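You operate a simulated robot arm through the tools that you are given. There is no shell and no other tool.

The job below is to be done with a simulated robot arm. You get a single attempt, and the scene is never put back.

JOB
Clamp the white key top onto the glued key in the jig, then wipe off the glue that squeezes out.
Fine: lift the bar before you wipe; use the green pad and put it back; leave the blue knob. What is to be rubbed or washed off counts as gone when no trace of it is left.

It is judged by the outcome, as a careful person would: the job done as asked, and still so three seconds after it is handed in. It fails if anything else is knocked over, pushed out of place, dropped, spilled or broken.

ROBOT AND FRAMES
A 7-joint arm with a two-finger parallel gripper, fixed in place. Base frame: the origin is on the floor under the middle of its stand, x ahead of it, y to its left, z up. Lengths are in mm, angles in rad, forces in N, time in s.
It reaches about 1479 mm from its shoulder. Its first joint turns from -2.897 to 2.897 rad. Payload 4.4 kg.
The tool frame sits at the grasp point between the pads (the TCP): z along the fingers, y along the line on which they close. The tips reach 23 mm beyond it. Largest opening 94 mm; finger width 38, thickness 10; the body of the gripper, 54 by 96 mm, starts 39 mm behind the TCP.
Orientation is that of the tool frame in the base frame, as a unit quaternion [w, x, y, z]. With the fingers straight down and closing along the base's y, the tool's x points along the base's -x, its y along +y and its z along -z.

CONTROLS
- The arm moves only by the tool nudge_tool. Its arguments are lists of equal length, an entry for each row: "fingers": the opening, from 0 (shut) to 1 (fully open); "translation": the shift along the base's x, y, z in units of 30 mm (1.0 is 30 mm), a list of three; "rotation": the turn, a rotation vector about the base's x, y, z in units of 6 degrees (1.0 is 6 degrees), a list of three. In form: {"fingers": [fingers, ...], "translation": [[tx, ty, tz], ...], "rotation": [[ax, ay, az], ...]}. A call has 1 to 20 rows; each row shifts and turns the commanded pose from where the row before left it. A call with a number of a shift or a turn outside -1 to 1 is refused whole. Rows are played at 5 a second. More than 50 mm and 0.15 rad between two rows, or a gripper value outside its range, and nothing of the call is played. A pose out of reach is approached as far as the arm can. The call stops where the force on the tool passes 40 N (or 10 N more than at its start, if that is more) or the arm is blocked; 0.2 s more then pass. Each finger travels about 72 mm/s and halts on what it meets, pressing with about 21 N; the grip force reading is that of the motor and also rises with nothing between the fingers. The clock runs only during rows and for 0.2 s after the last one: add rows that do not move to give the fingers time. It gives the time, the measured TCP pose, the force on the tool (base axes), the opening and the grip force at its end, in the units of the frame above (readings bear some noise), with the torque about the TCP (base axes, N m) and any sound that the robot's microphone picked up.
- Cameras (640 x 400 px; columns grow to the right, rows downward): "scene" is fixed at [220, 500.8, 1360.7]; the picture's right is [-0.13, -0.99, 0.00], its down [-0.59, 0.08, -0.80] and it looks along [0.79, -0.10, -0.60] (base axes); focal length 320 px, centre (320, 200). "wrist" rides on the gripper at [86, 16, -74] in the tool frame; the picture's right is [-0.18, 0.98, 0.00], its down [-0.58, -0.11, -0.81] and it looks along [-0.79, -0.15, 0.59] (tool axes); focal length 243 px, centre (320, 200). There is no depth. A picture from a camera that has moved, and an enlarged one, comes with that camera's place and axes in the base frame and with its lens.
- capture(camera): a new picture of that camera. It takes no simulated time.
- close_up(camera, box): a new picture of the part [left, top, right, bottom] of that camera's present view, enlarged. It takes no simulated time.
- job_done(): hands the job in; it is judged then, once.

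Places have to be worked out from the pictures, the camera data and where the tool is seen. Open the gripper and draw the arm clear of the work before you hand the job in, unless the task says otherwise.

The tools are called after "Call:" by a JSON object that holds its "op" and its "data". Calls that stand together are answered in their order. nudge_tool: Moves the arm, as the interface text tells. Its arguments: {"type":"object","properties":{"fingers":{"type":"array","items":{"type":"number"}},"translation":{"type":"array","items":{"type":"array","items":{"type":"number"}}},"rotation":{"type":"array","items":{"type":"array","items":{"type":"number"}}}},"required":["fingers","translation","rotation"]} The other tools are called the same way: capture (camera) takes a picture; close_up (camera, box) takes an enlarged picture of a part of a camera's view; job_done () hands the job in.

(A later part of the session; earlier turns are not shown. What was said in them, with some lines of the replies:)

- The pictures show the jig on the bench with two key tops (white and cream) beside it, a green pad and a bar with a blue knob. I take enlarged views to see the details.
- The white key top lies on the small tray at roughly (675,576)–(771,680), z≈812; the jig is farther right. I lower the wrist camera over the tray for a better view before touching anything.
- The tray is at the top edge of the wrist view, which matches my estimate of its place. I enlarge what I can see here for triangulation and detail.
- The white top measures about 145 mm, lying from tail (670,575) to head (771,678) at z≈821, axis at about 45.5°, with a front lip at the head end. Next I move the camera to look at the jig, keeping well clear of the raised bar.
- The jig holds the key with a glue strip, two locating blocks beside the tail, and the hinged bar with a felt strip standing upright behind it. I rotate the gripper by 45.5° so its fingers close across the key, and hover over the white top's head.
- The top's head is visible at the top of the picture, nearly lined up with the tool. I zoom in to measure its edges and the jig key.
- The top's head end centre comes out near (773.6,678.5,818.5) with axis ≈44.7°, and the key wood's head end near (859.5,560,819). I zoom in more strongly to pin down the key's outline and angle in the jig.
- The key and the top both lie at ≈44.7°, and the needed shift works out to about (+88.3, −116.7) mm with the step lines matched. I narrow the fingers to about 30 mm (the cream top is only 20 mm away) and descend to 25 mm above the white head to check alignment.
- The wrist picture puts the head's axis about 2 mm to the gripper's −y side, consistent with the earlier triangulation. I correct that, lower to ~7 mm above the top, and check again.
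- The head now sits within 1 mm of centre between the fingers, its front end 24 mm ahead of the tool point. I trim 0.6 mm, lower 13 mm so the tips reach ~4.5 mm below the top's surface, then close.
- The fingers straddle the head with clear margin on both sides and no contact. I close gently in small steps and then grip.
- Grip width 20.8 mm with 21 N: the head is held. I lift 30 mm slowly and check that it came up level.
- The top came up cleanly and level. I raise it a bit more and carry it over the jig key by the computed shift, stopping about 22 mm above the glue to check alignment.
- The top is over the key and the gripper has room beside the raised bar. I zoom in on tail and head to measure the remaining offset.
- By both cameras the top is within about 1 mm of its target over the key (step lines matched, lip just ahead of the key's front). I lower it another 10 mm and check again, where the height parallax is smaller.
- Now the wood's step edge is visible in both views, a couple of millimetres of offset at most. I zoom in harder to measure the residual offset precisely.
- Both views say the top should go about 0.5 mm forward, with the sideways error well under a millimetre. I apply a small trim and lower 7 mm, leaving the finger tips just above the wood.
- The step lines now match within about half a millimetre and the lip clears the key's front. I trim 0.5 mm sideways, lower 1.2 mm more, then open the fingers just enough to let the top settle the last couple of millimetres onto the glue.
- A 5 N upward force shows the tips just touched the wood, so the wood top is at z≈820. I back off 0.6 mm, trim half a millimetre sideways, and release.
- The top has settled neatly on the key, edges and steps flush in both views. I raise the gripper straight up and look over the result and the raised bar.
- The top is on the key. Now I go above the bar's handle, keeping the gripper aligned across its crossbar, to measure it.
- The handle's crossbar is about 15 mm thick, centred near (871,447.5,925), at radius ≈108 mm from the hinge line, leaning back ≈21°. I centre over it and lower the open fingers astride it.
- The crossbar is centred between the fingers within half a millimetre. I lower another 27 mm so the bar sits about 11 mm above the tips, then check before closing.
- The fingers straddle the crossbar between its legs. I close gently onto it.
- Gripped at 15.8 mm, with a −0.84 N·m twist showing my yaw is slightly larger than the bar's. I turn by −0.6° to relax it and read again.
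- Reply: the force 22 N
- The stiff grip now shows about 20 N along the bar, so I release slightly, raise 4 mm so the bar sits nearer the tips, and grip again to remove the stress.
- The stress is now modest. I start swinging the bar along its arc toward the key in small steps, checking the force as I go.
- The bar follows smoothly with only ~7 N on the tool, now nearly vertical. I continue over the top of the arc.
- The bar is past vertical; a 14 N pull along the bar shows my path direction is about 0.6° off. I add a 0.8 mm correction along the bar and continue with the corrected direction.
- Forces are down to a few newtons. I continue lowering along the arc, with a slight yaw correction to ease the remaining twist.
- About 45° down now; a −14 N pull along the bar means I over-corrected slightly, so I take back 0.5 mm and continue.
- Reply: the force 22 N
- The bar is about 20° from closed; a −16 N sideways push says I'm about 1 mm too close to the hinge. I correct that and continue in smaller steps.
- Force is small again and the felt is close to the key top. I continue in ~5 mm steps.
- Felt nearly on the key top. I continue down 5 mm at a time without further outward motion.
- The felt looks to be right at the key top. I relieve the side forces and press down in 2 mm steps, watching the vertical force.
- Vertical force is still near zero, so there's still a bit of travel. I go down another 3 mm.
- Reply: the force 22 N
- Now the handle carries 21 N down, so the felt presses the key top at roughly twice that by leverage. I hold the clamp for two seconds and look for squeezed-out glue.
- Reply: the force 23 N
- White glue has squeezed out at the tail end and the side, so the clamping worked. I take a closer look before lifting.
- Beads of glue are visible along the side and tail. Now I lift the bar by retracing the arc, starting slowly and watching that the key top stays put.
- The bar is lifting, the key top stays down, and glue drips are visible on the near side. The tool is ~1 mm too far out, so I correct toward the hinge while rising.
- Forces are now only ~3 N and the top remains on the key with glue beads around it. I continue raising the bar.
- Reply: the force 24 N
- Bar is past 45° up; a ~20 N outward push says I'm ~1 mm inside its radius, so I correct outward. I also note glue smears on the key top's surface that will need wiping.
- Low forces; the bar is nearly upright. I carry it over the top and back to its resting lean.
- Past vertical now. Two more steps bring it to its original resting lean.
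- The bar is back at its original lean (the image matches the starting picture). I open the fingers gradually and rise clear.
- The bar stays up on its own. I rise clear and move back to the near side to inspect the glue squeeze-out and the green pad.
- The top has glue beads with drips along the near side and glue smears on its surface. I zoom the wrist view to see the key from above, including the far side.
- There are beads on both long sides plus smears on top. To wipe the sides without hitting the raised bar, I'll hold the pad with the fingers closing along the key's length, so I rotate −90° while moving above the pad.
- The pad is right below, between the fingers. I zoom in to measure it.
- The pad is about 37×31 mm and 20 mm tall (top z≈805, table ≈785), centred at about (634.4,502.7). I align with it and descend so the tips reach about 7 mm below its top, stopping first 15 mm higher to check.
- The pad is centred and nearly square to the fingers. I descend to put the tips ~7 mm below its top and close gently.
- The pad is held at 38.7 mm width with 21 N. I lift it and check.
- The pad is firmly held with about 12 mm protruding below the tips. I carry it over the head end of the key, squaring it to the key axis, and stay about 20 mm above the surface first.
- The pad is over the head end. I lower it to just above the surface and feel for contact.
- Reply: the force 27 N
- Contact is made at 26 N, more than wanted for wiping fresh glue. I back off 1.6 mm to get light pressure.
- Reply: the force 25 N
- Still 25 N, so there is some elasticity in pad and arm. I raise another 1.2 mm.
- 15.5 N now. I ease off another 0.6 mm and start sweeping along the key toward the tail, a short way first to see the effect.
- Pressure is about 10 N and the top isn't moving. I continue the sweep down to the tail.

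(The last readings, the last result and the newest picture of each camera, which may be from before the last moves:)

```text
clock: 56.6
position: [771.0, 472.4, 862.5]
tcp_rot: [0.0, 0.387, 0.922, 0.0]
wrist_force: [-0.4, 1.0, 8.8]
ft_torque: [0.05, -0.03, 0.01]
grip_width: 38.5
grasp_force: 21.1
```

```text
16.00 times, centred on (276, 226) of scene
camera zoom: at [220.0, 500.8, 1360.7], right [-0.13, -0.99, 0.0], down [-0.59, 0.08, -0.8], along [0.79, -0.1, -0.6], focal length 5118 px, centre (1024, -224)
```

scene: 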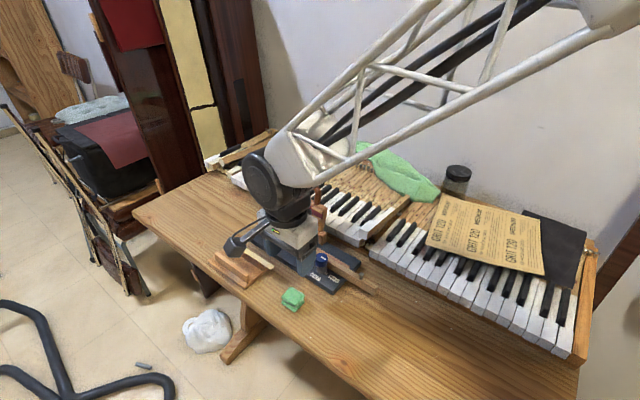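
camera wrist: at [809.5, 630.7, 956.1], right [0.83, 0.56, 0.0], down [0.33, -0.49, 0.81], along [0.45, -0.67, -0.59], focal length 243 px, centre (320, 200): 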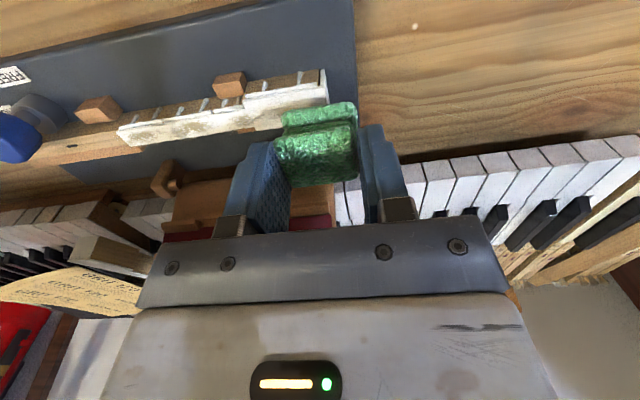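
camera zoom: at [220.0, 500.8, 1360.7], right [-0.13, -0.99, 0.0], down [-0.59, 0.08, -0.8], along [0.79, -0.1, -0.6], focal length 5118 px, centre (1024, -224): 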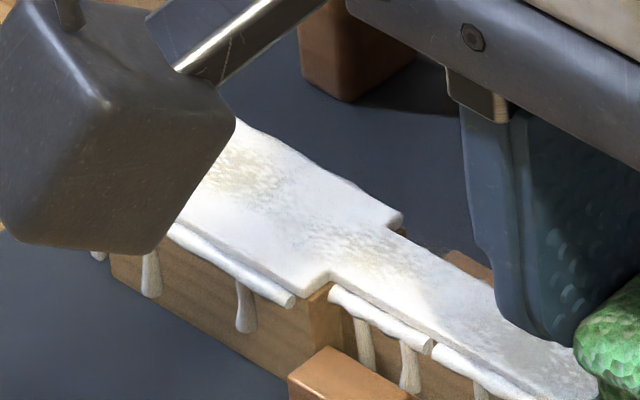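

The sweep clearly faded the smears on top. I sweep back toward the head with the same pressure.

Call:
{"op": "nudge_tool", "data": {"fingers": [0, 0, 0, 0, 0, 0, 0, 0, 0, 0, 0, 0, 0, 0, 0], "translation": [[-0.15, -0.147, 0], [0.238, 0.233, 0], [0.238, 0.233, 0], [0.238, 0.233, 0], [0.238, 0.233, 0], [0.238, 0.233, 0], [0.238, 0.233, 0], [0.238, 0.233, 0], [0.238, 0.233, 0], [0.238, 0.233, 0], [0.238, 0.233, 0], [0.238, 0.233, 0], [0.238, 0.233, 0], [0.238, 0.233, 0], [0, 0, 0]], "rotation": [[0, 0, 0], [0, 0, 0], [0, 0, 0], [0, 0, 0], [0, 0, 0], [0, 0, 0], [0, 0, 0], [0, 0, 0], [0, 0, 0], [0, 0, 0], [0, 0, 0], [0, 0, 0], [0, 0, 0], [0, 0, 0], [0, 0, 0]]}}

Call:
{"op": "close_up", "data": {"camera": "scene", "box": [256, 205, 336, 255]}}

Call:
{"op": "close_up", "data": {"camera": "scene", "box": [284, 225, 324, 250]}}

```text
clock: 59.8
position: [859.0, 559.2, 862.3]
tcp_rot: [-0.001, 0.387, 0.922, 0.0]
wrist_force: [-0.4, -0.1, -1.1]
ft_torque: [0.01, -0.01, 0.03]
grip_width: 38.5
grasp_force: 21.1
```

```text
8.00 times, centred on (296, 230) of scene
camera zoom: at [220.0, 500.8, 1360.7], right [-0.13, -0.99, 0.0], down [-0.59, 0.08, -0.8], along [0.79, -0.1, -0.6], focal length 2559 px, centre (512, -40)
```

zoom: 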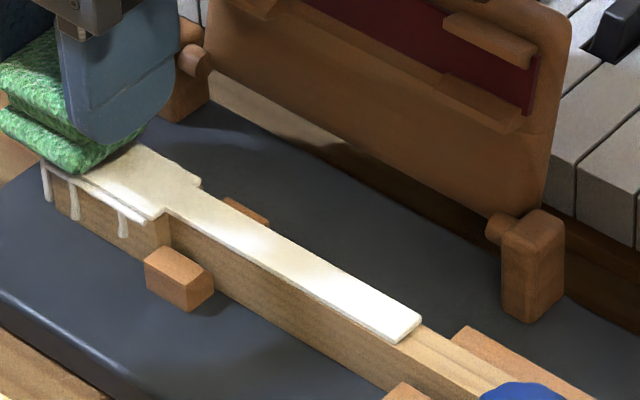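

```text
16.00 times, centred on (304, 238) of scene
camera zoom: at [220.0, 500.8, 1360.7], right [-0.13, -0.99, 0.0], down [-0.59, 0.08, -0.8], along [0.79, -0.1, -0.6], focal length 5118 px, centre (576, -400)
```

zoom: 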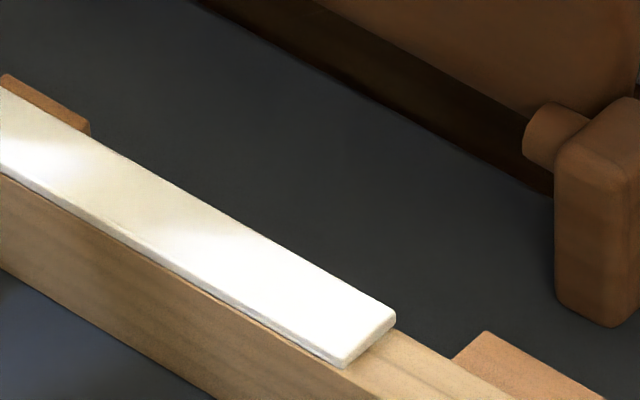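

Excellent: after two passes the tail is clean, including its side beads. Only the head still has a bead; contact there has been lost, so I lower slightly and sweep back and forth over the head.

Call:
{"op": "nudge_tool", "data": {"fingers": [0, 0, 0], "translation": [[0, 0, -0.04], [0, 0, -0.02], [0, 0, 0]], "rotation": [[0, 0, 0], [0, 0, 0], [0, 0, 0]]}}

```text
clock: 60.6
position: [857.6, 559.7, 861.8]
tcp_rot: [0.001, 0.387, 0.922, 0.001]
wrist_force: [0.2, 0.4, 7.1]
ft_torque: [-0.03, 0.05, 0.0]
grip_width: 38.5
grasp_force: 20.8
```

Contact is about 7 N. I sweep the head back and forth.

Call:
{"op": "nudge_tool", "data": {"fingers": [0, 0, 0, 0, 0, 0, 0, 0, 0, 0, 0, 0, 0, 0], "translation": [[-0.238, -0.233, 0], [-0.238, -0.233, 0], [-0.238, -0.233, 0], [-0.238, -0.233, 0], [-0.238, -0.233, 0], [0.238, 0.233, 0], [0.238, 0.233, 0], [0.238, 0.233, 0], [0.238, 0.233, 0], [0.238, 0.233, 0], [-0.238, -0.233, 0], [-0.238, -0.233, 0], [-0.238, -0.233, 0], [-0.238, -0.233, 0]], "rotation": [[0, 0, 0], [0, 0, 0], [0, 0, 0], [0, 0, 0], [0, 0, 0], [0, 0, 0], [0, 0, 0], [0, 0, 0], [0, 0, 0], [0, 0, 0], [0, 0, 0], [0, 0, 0], [0, 0, 0], [0, 0, 0]]}}

Call:
{"op": "close_up", "data": {"camera": "scene", "box": [240, 205, 304, 245]}}

Call:
{"op": "close_up", "data": {"camera": "wrist", "box": [160, 40, 480, 180]}}

```text
clock: 62.0
position: [827.1, 526.4, 860.9]
tcp_rot: [0.0, 0.387, 0.922, -0.001]
wrist_force: [-0.3, -0.1, 6.0]
ft_torque: [0.01, -0.02, 0.01]
grip_width: 39.1
grasp_force: 21.0
stopped in row 6: the force on the tool passed its limit at 43 N (the readings are from after the stop); the commanded pose is now the measured one
```

```text
10.00 times, centred on (272, 225) of scene
camera zoom: at [220.0, 500.8, 1360.7], right [-0.13, -0.99, 0.0], down [-0.59, 0.08, -0.8], along [0.79, -0.1, -0.6], focal length 3199 px, centre (800, -50)
```

zoom: 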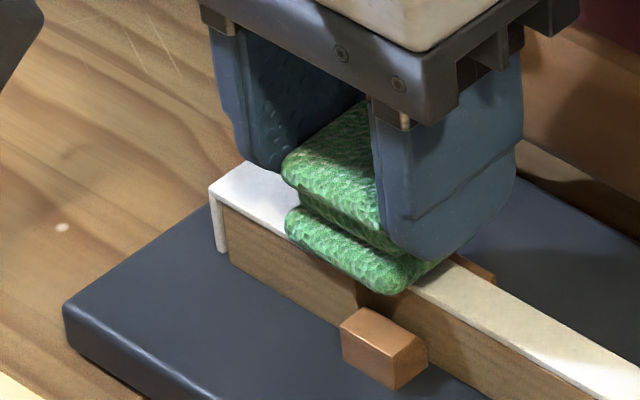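

```text
2.00 times, centred on (320, 110) of wrist
camera zoom: at [777.3, 599.9, 934.9], right [0.83, 0.56, 0.0], down [0.33, -0.49, 0.81], along [0.45, -0.67, -0.59], focal length 485 px, centre (320, 380)
```

zoom: 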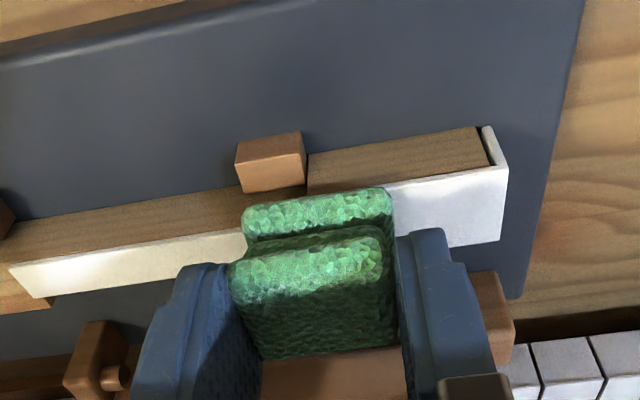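

A brief force spike stopped the call at the reversal, but the head's near bead is gone. I lift the pad clear and inspect the whole key, including the far side.

Call:
{"op": "nudge_tool", "data": {"fingers": [0, 0, 0, 0, 0, 0], "translation": [[0, 0, 0.2], [0, 0, 0.8], [-0.5, 0.5, 0.8], [-0.7, 0.7, 0.8], [-0.7, 0.7, 0.8], [0, 0, 0]], "rotation": [[0, 0, 0], [0, 0, 0], [0, 0, 0], [0, 0, 0], [0, 0, 0], [0, 0, 0]]}}

Call:
{"op": "capture", "data": {"camera": "wrist"}}

Call:
{"op": "close_up", "data": {"camera": "scene", "box": [256, 214, 296, 239]}}

Call:
{"op": "close_up", "data": {"camera": "scene", "box": [284, 225, 324, 250]}}

```text
clock: 63.4
position: [770.9, 584.8, 961.7]
tcp_rot: [0.0, 0.387, 0.922, -0.002]
wrist_force: [-0.1, -0.1, -0.6]
ft_torque: [-0.02, 0.02, 0.0]
grip_width: 38.4
grasp_force: 20.9
```

```text
taken
camera wrist: at [721.4, 657.9, 1036.0], right [0.83, 0.56, 0.0], down [0.33, -0.49, 0.81], along [0.45, -0.67, -0.59], focal length 243 px, centre (320, 200)
```

wrist: 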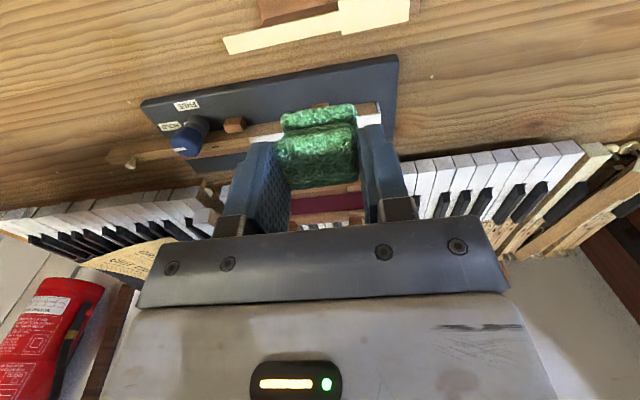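

```text
16.00 times, centred on (276, 226) of scene
camera zoom: at [220.0, 500.8, 1360.7], right [-0.13, -0.99, 0.0], down [-0.59, 0.08, -0.8], along [0.79, -0.1, -0.6], focal length 5118 px, centre (1024, -224)
```

zoom: 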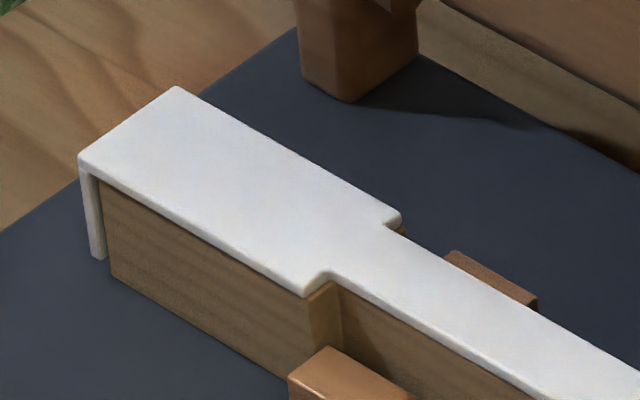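

```text
16.00 times, centred on (304, 238) of scene
camera zoom: at [220.0, 500.8, 1360.7], right [-0.13, -0.99, 0.0], down [-0.59, 0.08, -0.8], along [0.79, -0.1, -0.6], focal length 5118 px, centre (576, -400)
```

zoom: 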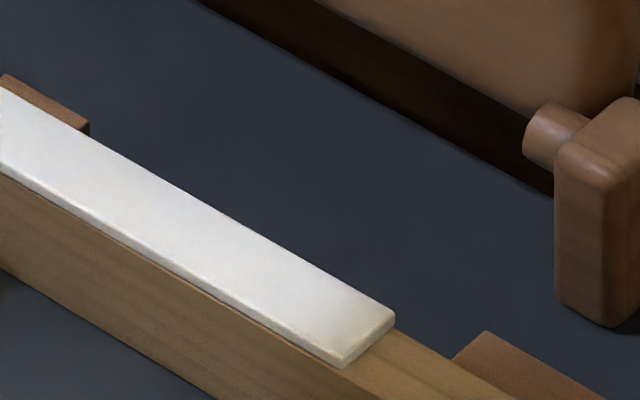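

The top surface and near side look spotless, and the top has not shifted. To check the far side I rotate the camera around to look from behind, high above everything.

Call:
{"op": "nudge_tool", "data": {"fingers": [0, 0, 0, 0, 0, 0, 0, 0, 0, 0, 0, 0, 0, 0, 0, 0, 0, 0, 0, 0], "translation": [[0, 0, 0.4], [0, 0, 0.4], [0.058, -0.17, 0.05], [0.058, -0.17, 0.05], [0.058, -0.17, 0.05], [0.058, -0.17, 0.05], [0.058, -0.17, 0.05], [0.058, -0.17, 0.05], [0.058, -0.17, 0.05], [0.058, -0.17, 0.05], [0.058, -0.17, 0.05], [0.058, -0.17, 0.05], [0.058, -0.17, 0.05], [0.058, -0.17, 0.05], [0.058, -0.17, 0.05], [0.058, -0.17, 0.05], [0.058, -0.17, 0.05], [0.058, -0.17, 0.05], [0.058, -0.17, 0.0], [0.058, -0.17, 0.0]], "rotation": [[0, 0, 1], [0, 0, 1], [0, 0, 1], [0, 0, 1], [0, 0, 1], [0, 0, 1], [0, 0, 1], [0, 0, 1], [0, 0, 1], [0, 0, 1], [0, 0, 1], [0, 0, 1], [0, 0, 1], [0, 0, 1], [0, 0, 1], [0, 0, 1], [0, 0, 1], [0, 0, 1], [0, 0, 1], [0, 0, 1]]}}

Call:
{"op": "capture", "data": {"camera": "wrist"}}

Call:
{"op": "capture", "data": {"camera": "scene"}}

```text
clock: 67.6
position: [801.4, 491.2, 1010.0]
tcp_rot: [0.001, -0.607, 0.795, -0.002]
wrist_force: [0.1, 0.9, 0.1]
ft_torque: [-0.01, 0.03, 0.01]
grip_width: 38.6
grasp_force: 21.1
```

```text
taken
camera wrist: at [761.5, 412.9, 1084.1], right [-0.9, 0.44, 0.0], down [0.26, 0.53, 0.81], along [0.36, 0.72, -0.59], focal length 243 px, centre (320, 200)
```

wrist: 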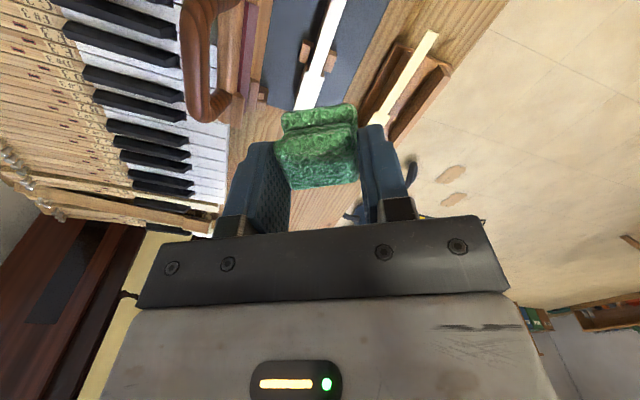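

```text
taken
```

scene: 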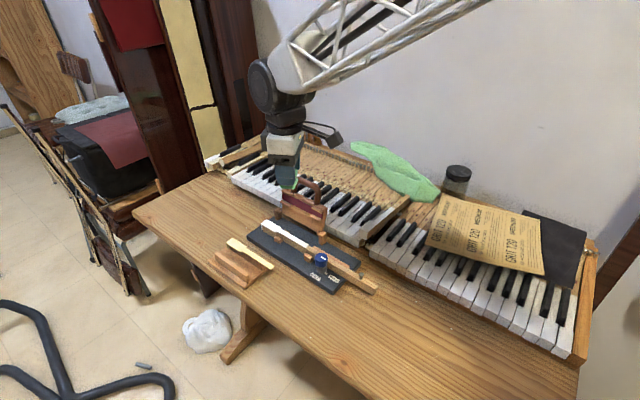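

Call:
{"op": "close_up", "data": {"camera": "wrist", "box": [280, 60, 360, 110]}}

Call:
{"op": "close_up", "data": {"camera": "wrist", "box": [288, 0, 368, 70]}}

Call:
{"op": "close_up", "data": {"camera": "wrist", "box": [270, 90, 370, 190]}}

```text
8.00 times, centred on (320, 85) of wrist
camera zoom: at [761.5, 412.9, 1084.1], right [-0.9, 0.44, 0.0], down [0.26, 0.53, 0.81], along [0.36, 0.72, -0.59], focal length 1941 px, centre (320, 1120)
```

zoom: 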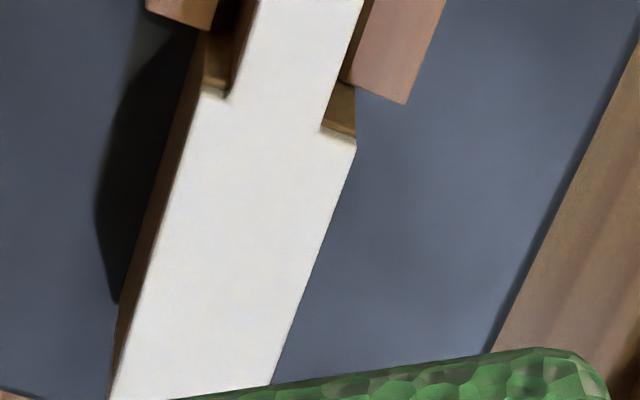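

```text
5.71 times, centred on (328, 35) of wrist
camera zoom: at [761.5, 412.9, 1084.1], right [-0.9, 0.44, 0.0], down [0.26, 0.53, 0.81], along [0.36, 0.72, -0.59], focal length 1386 px, centre (274, 1143)
```

zoom: 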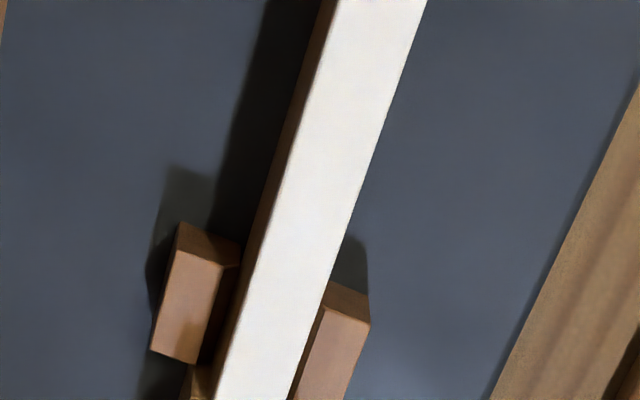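

```text
4.00 times, centred on (320, 140) of wrist
camera zoom: at [761.5, 412.9, 1084.1], right [-0.9, 0.44, 0.0], down [0.26, 0.53, 0.81], along [0.36, 0.72, -0.59], focal length 970 px, centre (320, 440)
```

zoom: 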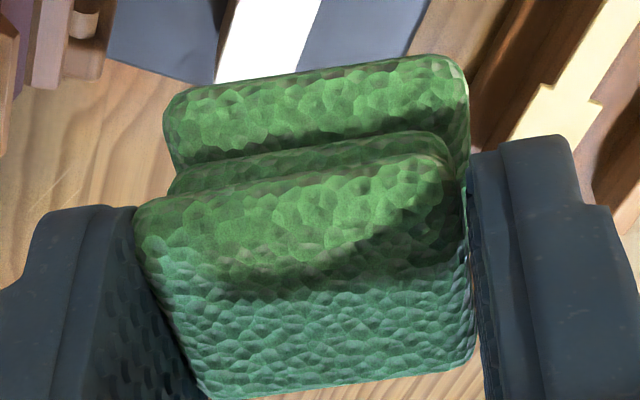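

The far side of the head and mid-tail shows bare wood, no beads. I slide back along the key to view the tail end's far side as well.

Call:
{"op": "nudge_tool", "data": {"fingers": [0, 0, 0], "translation": [[-0.7, -0.68, 0], [-0.7, -0.68, 0], [0, 0, 0]], "rotation": [[0, 0, 0], [0, 0, 0], [0, 0, 0]]}}

Call:
{"op": "close_up", "data": {"camera": "wrist", "box": [280, 0, 400, 110]}}

Call:
{"op": "close_up", "data": {"camera": "wrist", "box": [304, 0, 384, 50]}}

Call:
{"op": "close_up", "data": {"camera": "scene", "box": [270, 218, 310, 243]}}

```text
clock: 68.4
position: [759.2, 450.7, 1012.7]
tcp_rot: [0.001, -0.606, 0.796, -0.002]
wrist_force: [0.0, -0.4, -0.3]
ft_torque: [-0.04, 0.0, 0.0]
grip_width: 38.7
grasp_force: 20.7
```

```text
3.64 times, centred on (340, 55) of wrist
camera zoom: at [719.4, 371.4, 1085.5], right [-0.9, 0.44, 0.0], down [0.26, 0.53, 0.81], along [0.36, 0.72, -0.59], focal length 882 px, centre (247, 727)
```

zoom: 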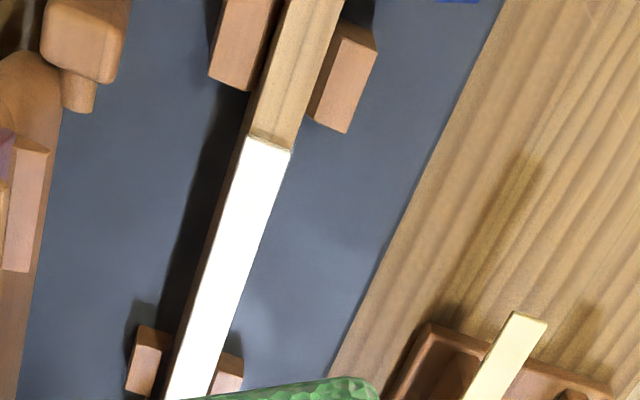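

```text
8.00 times, centred on (344, 25) of wrist
camera zoom: at [719.4, 371.4, 1085.5], right [-0.9, 0.44, 0.0], down [0.26, 0.53, 0.81], along [0.36, 0.72, -0.59], focal length 1941 px, centre (128, 1600)
```

zoom: 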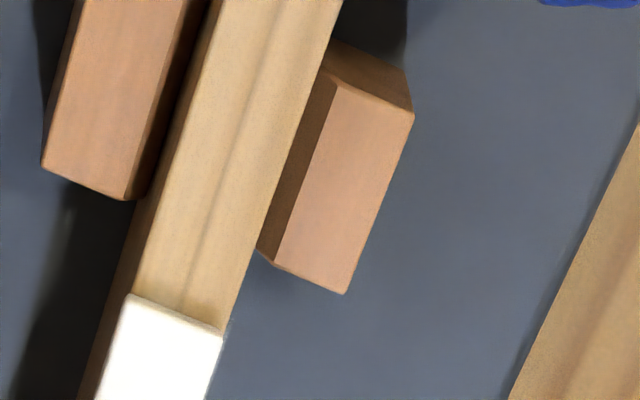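

```text
16.00 times, centred on (290, 230) of scene
camera zoom: at [220.0, 500.8, 1360.7], right [-0.13, -0.99, 0.0], down [-0.59, 0.08, -0.8], along [0.79, -0.1, -0.6], focal length 5118 px, centre (800, -288)
```

zoom: 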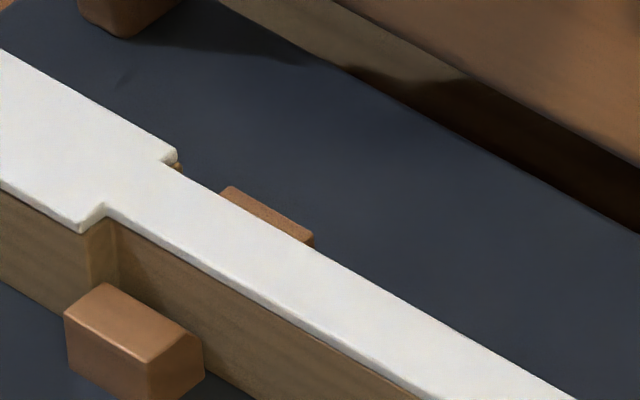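

Everything on the key is clean: no trace on top, near or far sides, or at the tail. Now I carry the pad back, rotating to the orientation at which I picked it up, staying high over the knob.

Call:
{"op": "nudge_tool", "data": {"fingers": [0, 0, 0, 0, 0, 0, 0, 0, 0, 0, 0, 0, 0, 0, 0, 0, 0, 0, 0, 0], "translation": [[-0.208, 0.0875, -0.1], [-0.208, 0.0875, -0.1], [-0.208, 0.0875, -0.1], [-0.208, 0.0875, -0.1], [-0.208, 0.0875, -0.1], [-0.208, 0.0875, -0.1], [-0.208, 0.0875, -0.1], [-0.208, 0.0875, -0.1], [-0.208, 0.0875, -0.1], [-0.208, 0.0875, -0.1], [-0.208, 0.0875, -0.25], [-0.208, 0.0875, -0.25], [-0.208, 0.0875, -0.25], [-0.208, 0.0875, -0.25], [-0.208, 0.0875, -0.25], [-0.208, 0.0875, -0.25], [-0.208, 0.0875, -0.25], [-0.208, 0.0875, -0.25], [-0.208, 0.0875, -0.25], [-0.208, 0.0875, -0.25]], "rotation": [[0, 0, -0.9875], [0, 0, -0.9875], [0, 0, -0.9875], [0, 0, -0.9875], [0, 0, -0.9875], [0, 0, -0.9875], [0, 0, -0.9875], [0, 0, -0.9875], [0, 0, -0.9875], [0, 0, -0.9875], [0, 0, -0.9875], [0, 0, -0.9875], [0, 0, -0.9875], [0, 0, -0.9875], [0, 0, -0.9875], [0, 0, -0.9875], [0, 0, -0.9875], [0, 0, -0.9875], [0, 0, -0.9875], [0, 0, -0.9875]]}}

Call:
{"op": "capture", "data": {"camera": "scene"}}

Call:
{"op": "close_up", "data": {"camera": "scene", "box": [256, 240, 352, 300]}}

```text
clock: 72.6
position: [634.1, 502.3, 903.2]
tcp_rot: [-0.001, 0.376, 0.926, -0.002]
wrist_force: [-0.2, -0.4, -0.6]
ft_torque: [0.03, 0.02, 0.04]
grip_width: 38.6
grasp_force: 21.5
```

```text
taken
```

scene: 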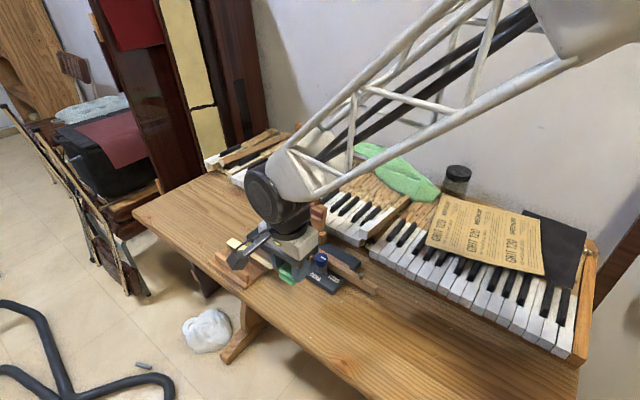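

```text
6.67 times, centred on (304, 270) of scene
camera zoom: at [220.0, 500.8, 1360.7], right [-0.13, -0.99, 0.0], down [-0.59, 0.08, -0.8], along [0.79, -0.1, -0.6], focal length 2132 px, centre (427, -267)
```

zoom: 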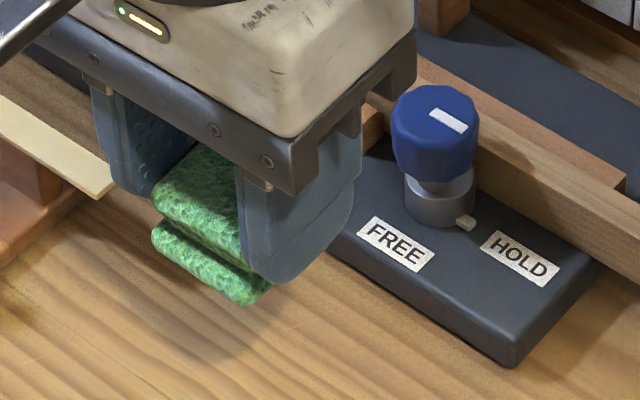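

I'm above the pad's original spot in the original orientation. I descend to about 4 mm above the table and check against the original image.

Call:
{"op": "nudge_tool", "data": {"fingers": [0, 0, 0, 0], "translation": [[0.01, 0.02, -1], [0, 0, -1], [0, 0, -0.6], [0, 0, 0]], "rotation": [[0, 0, 0], [0, 0, 0], [0, 0, 0], [0, 0, 0]]}}

Call:
{"op": "close_up", "data": {"camera": "scene", "box": [256, 270, 336, 320]}}

```text
clock: 73.6
position: [634.9, 503.1, 827.3]
tcp_rot: [-0.001, 0.375, 0.927, -0.001]
wrist_force: [0.9, 0.1, 0.0]
ft_torque: [-0.02, 0.04, -0.03]
grip_width: 38.6
grasp_force: 21.3
```

```text
8.00 times, centred on (296, 295) of scene
camera zoom: at [220.0, 500.8, 1360.7], right [-0.13, -0.99, 0.0], down [-0.59, 0.08, -0.8], along [0.79, -0.1, -0.6], focal length 2559 px, centre (512, -560)
```

zoom: 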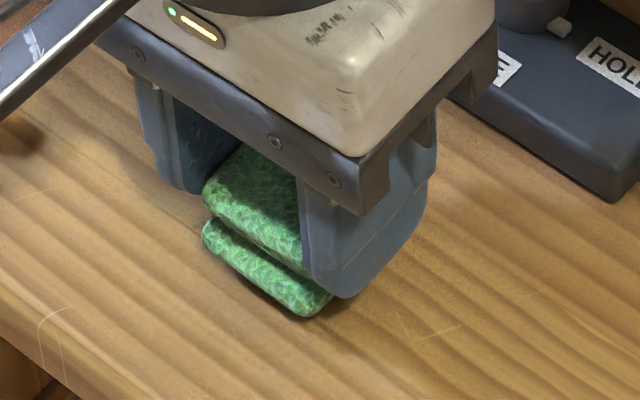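

It matches the original spot within about a millimetre. I shift 0.7 mm and lower the last few millimetres, feeling for the table.

Call:
{"op": "nudge_tool", "data": {"fingers": [0, 0, 0], "translation": [[0, -0.023, -0.1], [0, 0, -0.07], [0, 0, 0]], "rotation": [[0, 0, 0], [0, 0, 0], [0, 0, 0]]}}

```text
clock: 74.4
position: [635.3, 502.5, 822.6]
tcp_rot: [-0.001, 0.376, 0.927, -0.001]
wrist_force: [-0.6, -0.2, 0.0]
ft_torque: [0.0, 0.0, -0.01]
grip_width: 38.5
grasp_force: 21.8
```

Call:
{"op": "nudge_tool", "data": {"fingers": [0, 0, 0], "translation": [[0, 0, -0.03], [0, 0, -0.02], [0, 0, 0]], "rotation": [[0, 0, 0], [0, 0, 0], [0, 0, 0]]}}

Call:
{"op": "close_up", "data": {"camera": "scene", "box": [256, 270, 336, 320]}}

```text
clock: 75.2
position: [635.2, 502.5, 820.6]
tcp_rot: [-0.001, 0.375, 0.927, -0.002]
wrist_force: [-0.1, 0.3, 0.6]
ft_torque: [-0.01, -0.01, 0.0]
grip_width: 38.5
grasp_force: 21.3
```

```text
8.00 times, centred on (296, 295) of scene
camera zoom: at [220.0, 500.8, 1360.7], right [-0.13, -0.99, 0.0], down [-0.59, 0.08, -0.8], along [0.79, -0.1, -0.6], focal length 2559 px, centre (512, -560)
```

zoom: 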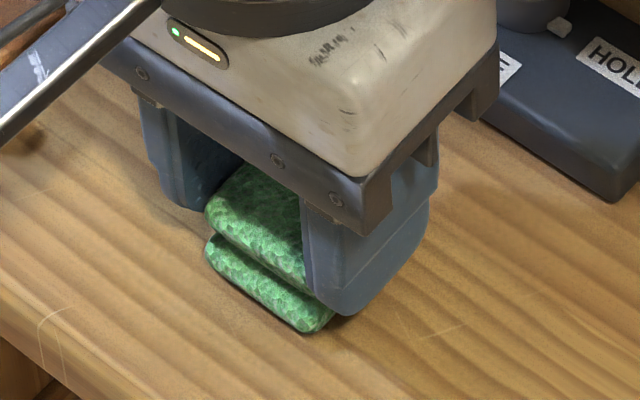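

Still no table contact (the pad sits slightly higher in the grip than before). I lower in half-millimetre steps.

Call:
{"op": "nudge_tool", "data": {"fingers": [0, 0, 0], "translation": [[0, 0, -0.02], [0, 0, -0.02], [0, 0, 0]], "rotation": [[0, 0, 0], [0, 0, 0], [0, 0, 0]]}}

```text
clock: 76.0
position: [634.2, 502.9, 819.8]
tcp_rot: [-0.001, 0.375, 0.927, -0.002]
wrist_force: [-0.7, -0.2, -0.6]
ft_torque: [0.01, 0.03, -0.01]
grip_width: 38.5
grasp_force: 20.9
```

Call:
{"op": "nudge_tool", "data": {"fingers": [0, 0, 0], "translation": [[0, 0, -0.02], [0, 0, -0.02], [0, 0, 0]], "rotation": [[0, 0, 0], [0, 0, 0], [0, 0, 0]]}}

Call:
{"op": "close_up", "data": {"camera": "scene", "box": [256, 270, 336, 320]}}

```text
clock: 76.8
position: [633.3, 503.6, 818.0]
tcp_rot: [0.0, 0.376, 0.927, -0.002]
wrist_force: [-0.7, -1.0, 5.0]
ft_torque: [-0.04, -0.03, -0.02]
grip_width: 38.7
grasp_force: 21.2
```

```text
8.00 times, centred on (296, 295) of scene
camera zoom: at [220.0, 500.8, 1360.7], right [-0.13, -0.99, 0.0], down [-0.59, 0.08, -0.8], along [0.79, -0.1, -0.6], focal length 2559 px, centre (512, -560)
```

zoom: 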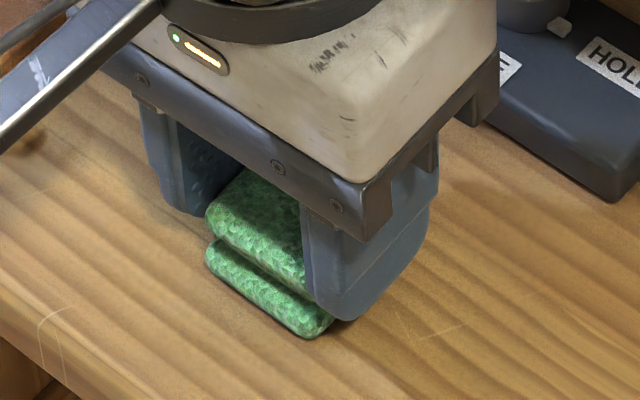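

Contact at 5 N, and the pad's outline matches its original picture exactly. I open the fingers and rise straight up.

Call:
{"op": "nudge_tool", "data": {"fingers": [0.43, 0.46, 0.52, 0.6, 0.6, 0.6, 0.6, 0.6, 0.6], "translation": [[0, 0, 0], [0, 0, 0], [0, 0, 0], [0, 0, 0], [0, 0, 0.3], [0, 0, 0.8], [0, 0, 1], [0, 0, 1], [0, 0, 1]], "rotation": [[0, 0, 0], [0, 0, 0], [0, 0, 0], [0, 0, 0], [0, 0, 0], [0, 0, 0], [0, 0, 0], [0, 0, 0], [0, 0, 0]]}}

Call:
{"op": "close_up", "data": {"camera": "scene", "box": [272, 280, 312, 305]}}

Call:
{"op": "capture", "data": {"camera": "wrist"}}

```text
clock: 78.8
position: [633.7, 503.2, 941.3]
tcp_rot: [-0.001, 0.375, 0.927, -0.002]
wrist_force: [0.6, -0.4, -1.1]
ft_torque: [0.0, -0.02, 0.02]
grip_width: 56.4
grasp_force: 0.0
```

```text
16.00 times, centred on (292, 292) of scene
camera zoom: at [220.0, 500.8, 1360.7], right [-0.13, -0.99, 0.0], down [-0.59, 0.08, -0.8], along [0.79, -0.1, -0.6], focal length 5118 px, centre (768, -1280)
```

zoom: 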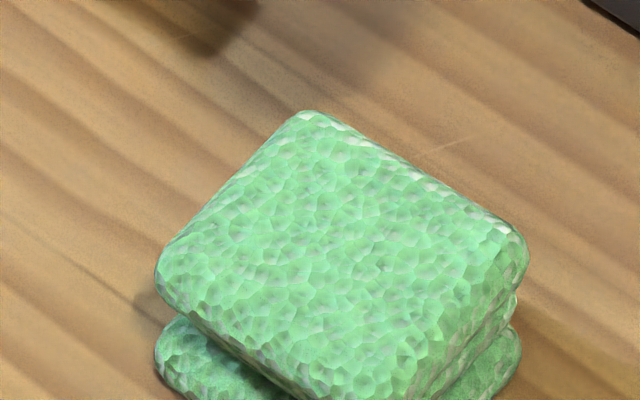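

```text
taken
camera wrist: at [582.6, 574.7, 1014.9], right [0.82, 0.58, 0.0], down [0.34, -0.48, 0.81], along [0.46, -0.66, -0.59], focal length 243 px, centre (320, 200)
```

wrist: 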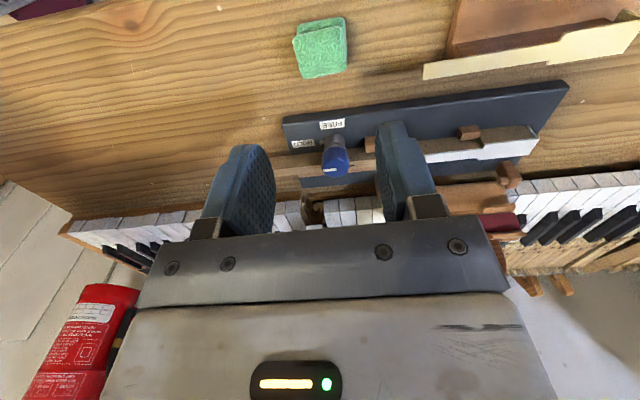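

The pad is back in its original place within a millimetre. I open the gripper fully and withdraw to near the starting pose.

Call:
{"op": "nudge_tool", "data": {"fingers": [0.7, 0.8, 1, 1, 1, 1, 1, 1], "translation": [[0, 0, 0.8], [0, 0, 0.9], [-0.1, 0.4, 0.9], [-0.1, 0.6, 0.9], [-0.1, 0.6, 0.9], [-0.2, 0.6, 0.9], [-0.2, 0.6, 0.9], [-0.2, 0.6, 0.4]], "rotation": [[0, 0, 0.91], [0, 0, 0.91], [0, 0, 0.91], [0, 0, 0.91], [0, 0, 0.91], [0, 0, 0.91], [0, 0, 0.91], [0, 0, 0.91]]}}

Call:
{"op": "capture", "data": {"camera": "scene"}}

Call:
{"op": "close_up", "data": {"camera": "scene", "box": [200, 170, 390, 320]}}

Call:
{"op": "close_up", "data": {"camera": "scene", "box": [256, 205, 320, 245]}}

Call:
{"op": "close_up", "data": {"camera": "scene", "box": [272, 170, 336, 215]}}

Call:
{"op": "close_up", "data": {"camera": "wrist", "box": [130, 0, 420, 180]}}

```text
clock: 80.6
position: [606.4, 604.9, 1139.0]
tcp_rot: [0.001, 0.003, 1.0, -0.002]
wrist_force: [-0.5, -0.7, -0.5]
ft_torque: [0.02, -0.01, 0.02]
grip_width: 94.0
grasp_force: 0.0
```

```text
taken
```

scene: 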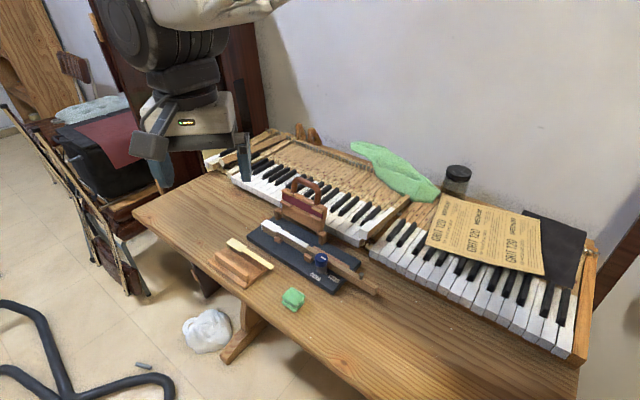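

```text
2.67 times, centred on (295, 245) of scene
camera zoom: at [220.0, 500.8, 1360.7], right [-0.13, -0.99, 0.0], down [-0.59, 0.08, -0.8], along [0.79, -0.1, -0.6], focal length 853 px, centre (387, 80)
```

zoom: 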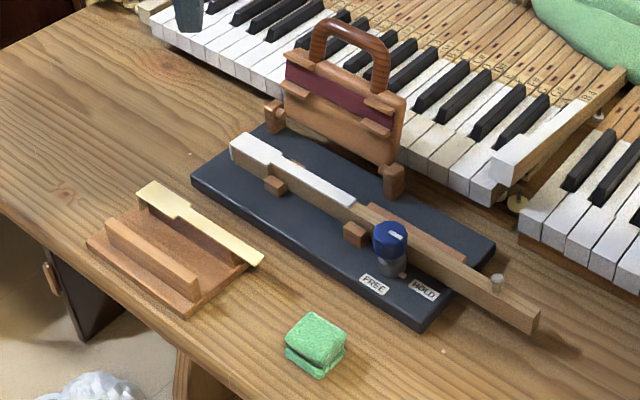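

```text
10.00 times, centred on (288, 225) of scene
camera zoom: at [220.0, 500.8, 1360.7], right [-0.13, -0.99, 0.0], down [-0.59, 0.08, -0.8], along [0.79, -0.1, -0.6], focal length 3199 px, centre (640, -50)
```

zoom: 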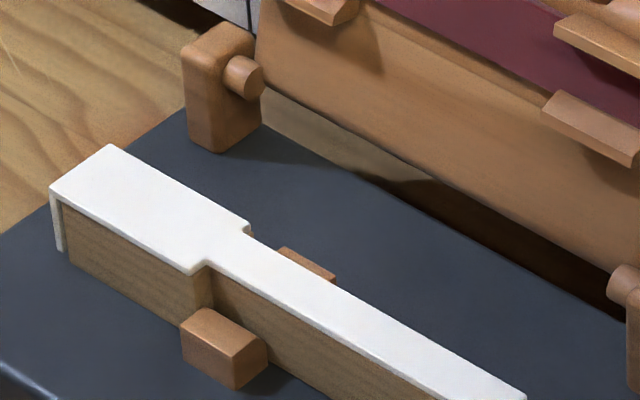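

```text
8.89 times, centred on (304, 192) of scene
camera zoom: at [220.0, 500.8, 1360.7], right [-0.13, -0.99, 0.0], down [-0.59, 0.08, -0.8], along [0.79, -0.1, -0.6], focal length 2843 px, centre (462, 267)
```

zoom: 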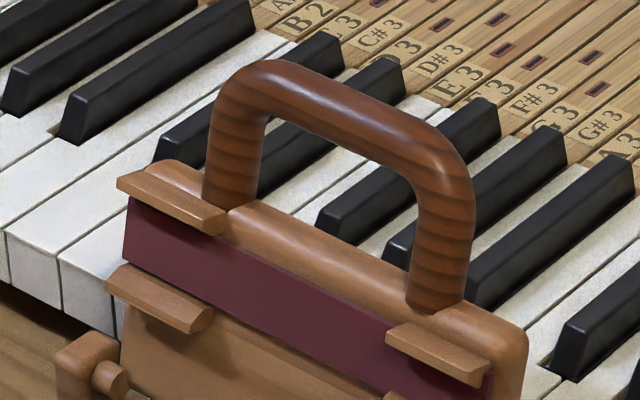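

```text
2.21 times, centred on (275, 90) of wrist
camera zoom: at [519.1, 622.3, 1212.5], right [0.19, 0.98, 0.0], down [0.58, -0.11, 0.81], along [0.79, -0.16, -0.59], focal length 535 px, centre (419, 443)
```

zoom: 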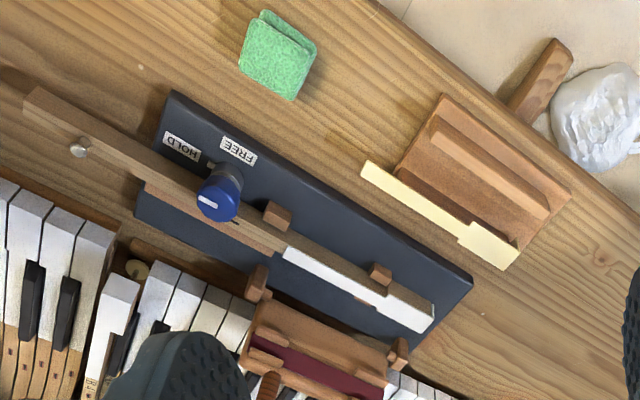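

Everything is in place: bar up, knob untouched, tray and pad where they were. One last high-zoom check for faint residue before handing in.

Call:
{"op": "close_up", "data": {"camera": "wrist", "box": [284, 114, 332, 154]}}

Call:
{"op": "close_up", "data": {"camera": "wrist", "box": [250, 100, 298, 140]}}

Call:
{"op": "close_up", "data": {"camera": "scene", "box": [256, 214, 296, 239]}}

Call:
{"op": "close_up", "data": {"camera": "scene", "box": [284, 225, 324, 250]}}

```text
10.00 times, centred on (308, 134) of wrist
camera zoom: at [519.1, 622.3, 1212.5], right [0.19, 0.98, 0.0], down [0.58, -0.11, 0.81], along [0.79, -0.16, -0.59], focal length 2426 px, centre (440, 860)
```

zoom: 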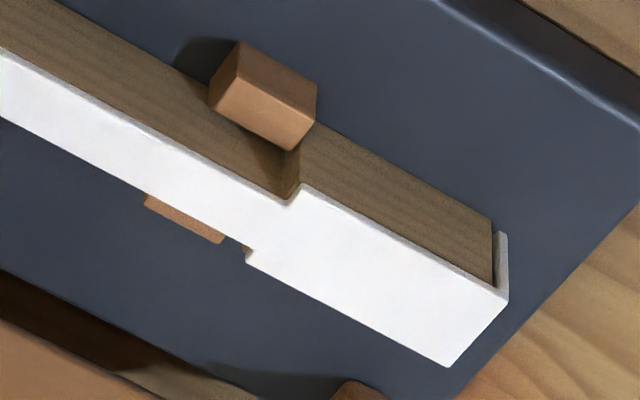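

```text
10.00 times, centred on (274, 120) of wrist
camera zoom: at [519.1, 622.3, 1212.5], right [0.19, 0.98, 0.0], down [0.58, -0.11, 0.81], along [0.79, -0.16, -0.59], focal length 2426 px, centre (780, 1000)
```

zoom: 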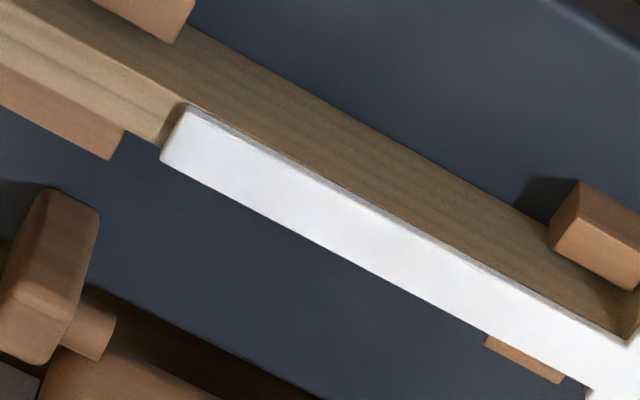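

```text
16.00 times, centred on (276, 226) of scene
camera zoom: at [220.0, 500.8, 1360.7], right [-0.13, -0.99, 0.0], down [-0.59, 0.08, -0.8], along [0.79, -0.1, -0.6], focal length 5118 px, centre (1024, -224)
```

zoom: 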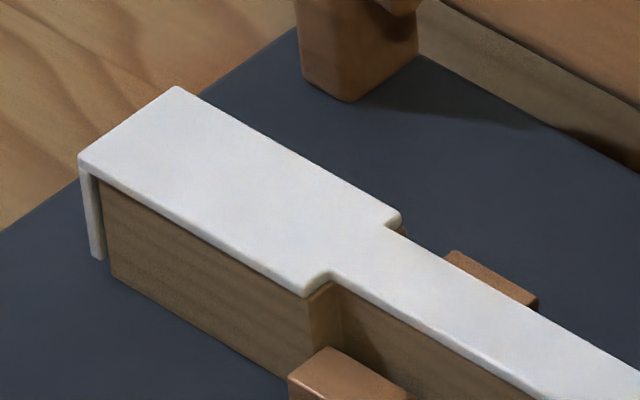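

```text
16.00 times, centred on (304, 238) of scene
camera zoom: at [220.0, 500.8, 1360.7], right [-0.13, -0.99, 0.0], down [-0.59, 0.08, -0.8], along [0.79, -0.1, -0.6], focal length 5118 px, centre (576, -400)
```

zoom: 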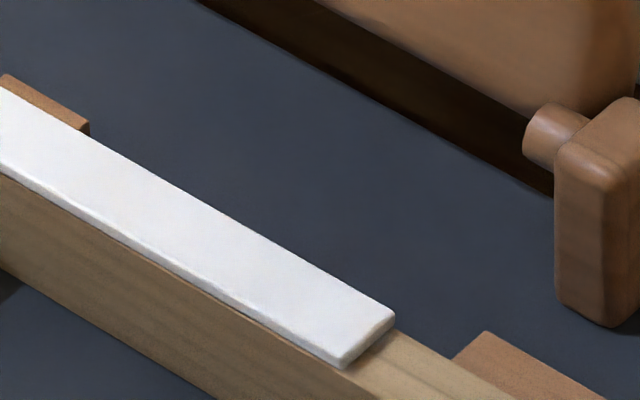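

The key top sits square on the key with no trace of glue, the bar is up, the knob is untouched and the pad is back. The gripper is open and clear of the work, so I hand the job in.

Call:
{"op": "job_done", "data": {}}

```text
The job is handed in.
```

The white key top is clamped onto the glued key and sits square, and I've handed the job in. The squeezed-out glue is wiped off. In the final close-ups and an earlier look from behind, I saw no trace on the top, the sides or the tail end.

- **Clamping:** I pressed the bar down with about 20 N at the handle for two seconds. Glue came out along both sides and smeared the top.
- **Bar:** I lifted it back to its original resting position before wiping.
- **Wiping:** Two passes with the green pad cleaned the tail, and one more short pass cleaned the head. During that last pass a brief 43 N force spike stopped the arm. The key top had not moved, and the bead there was already gone.
- **Pad:** It is back in its original spot to within about a millimetre.
- **Everything else:** The blue knob was never touched, and the tray, cream key top and jig are where they were. The gripper is open and clear of the work.
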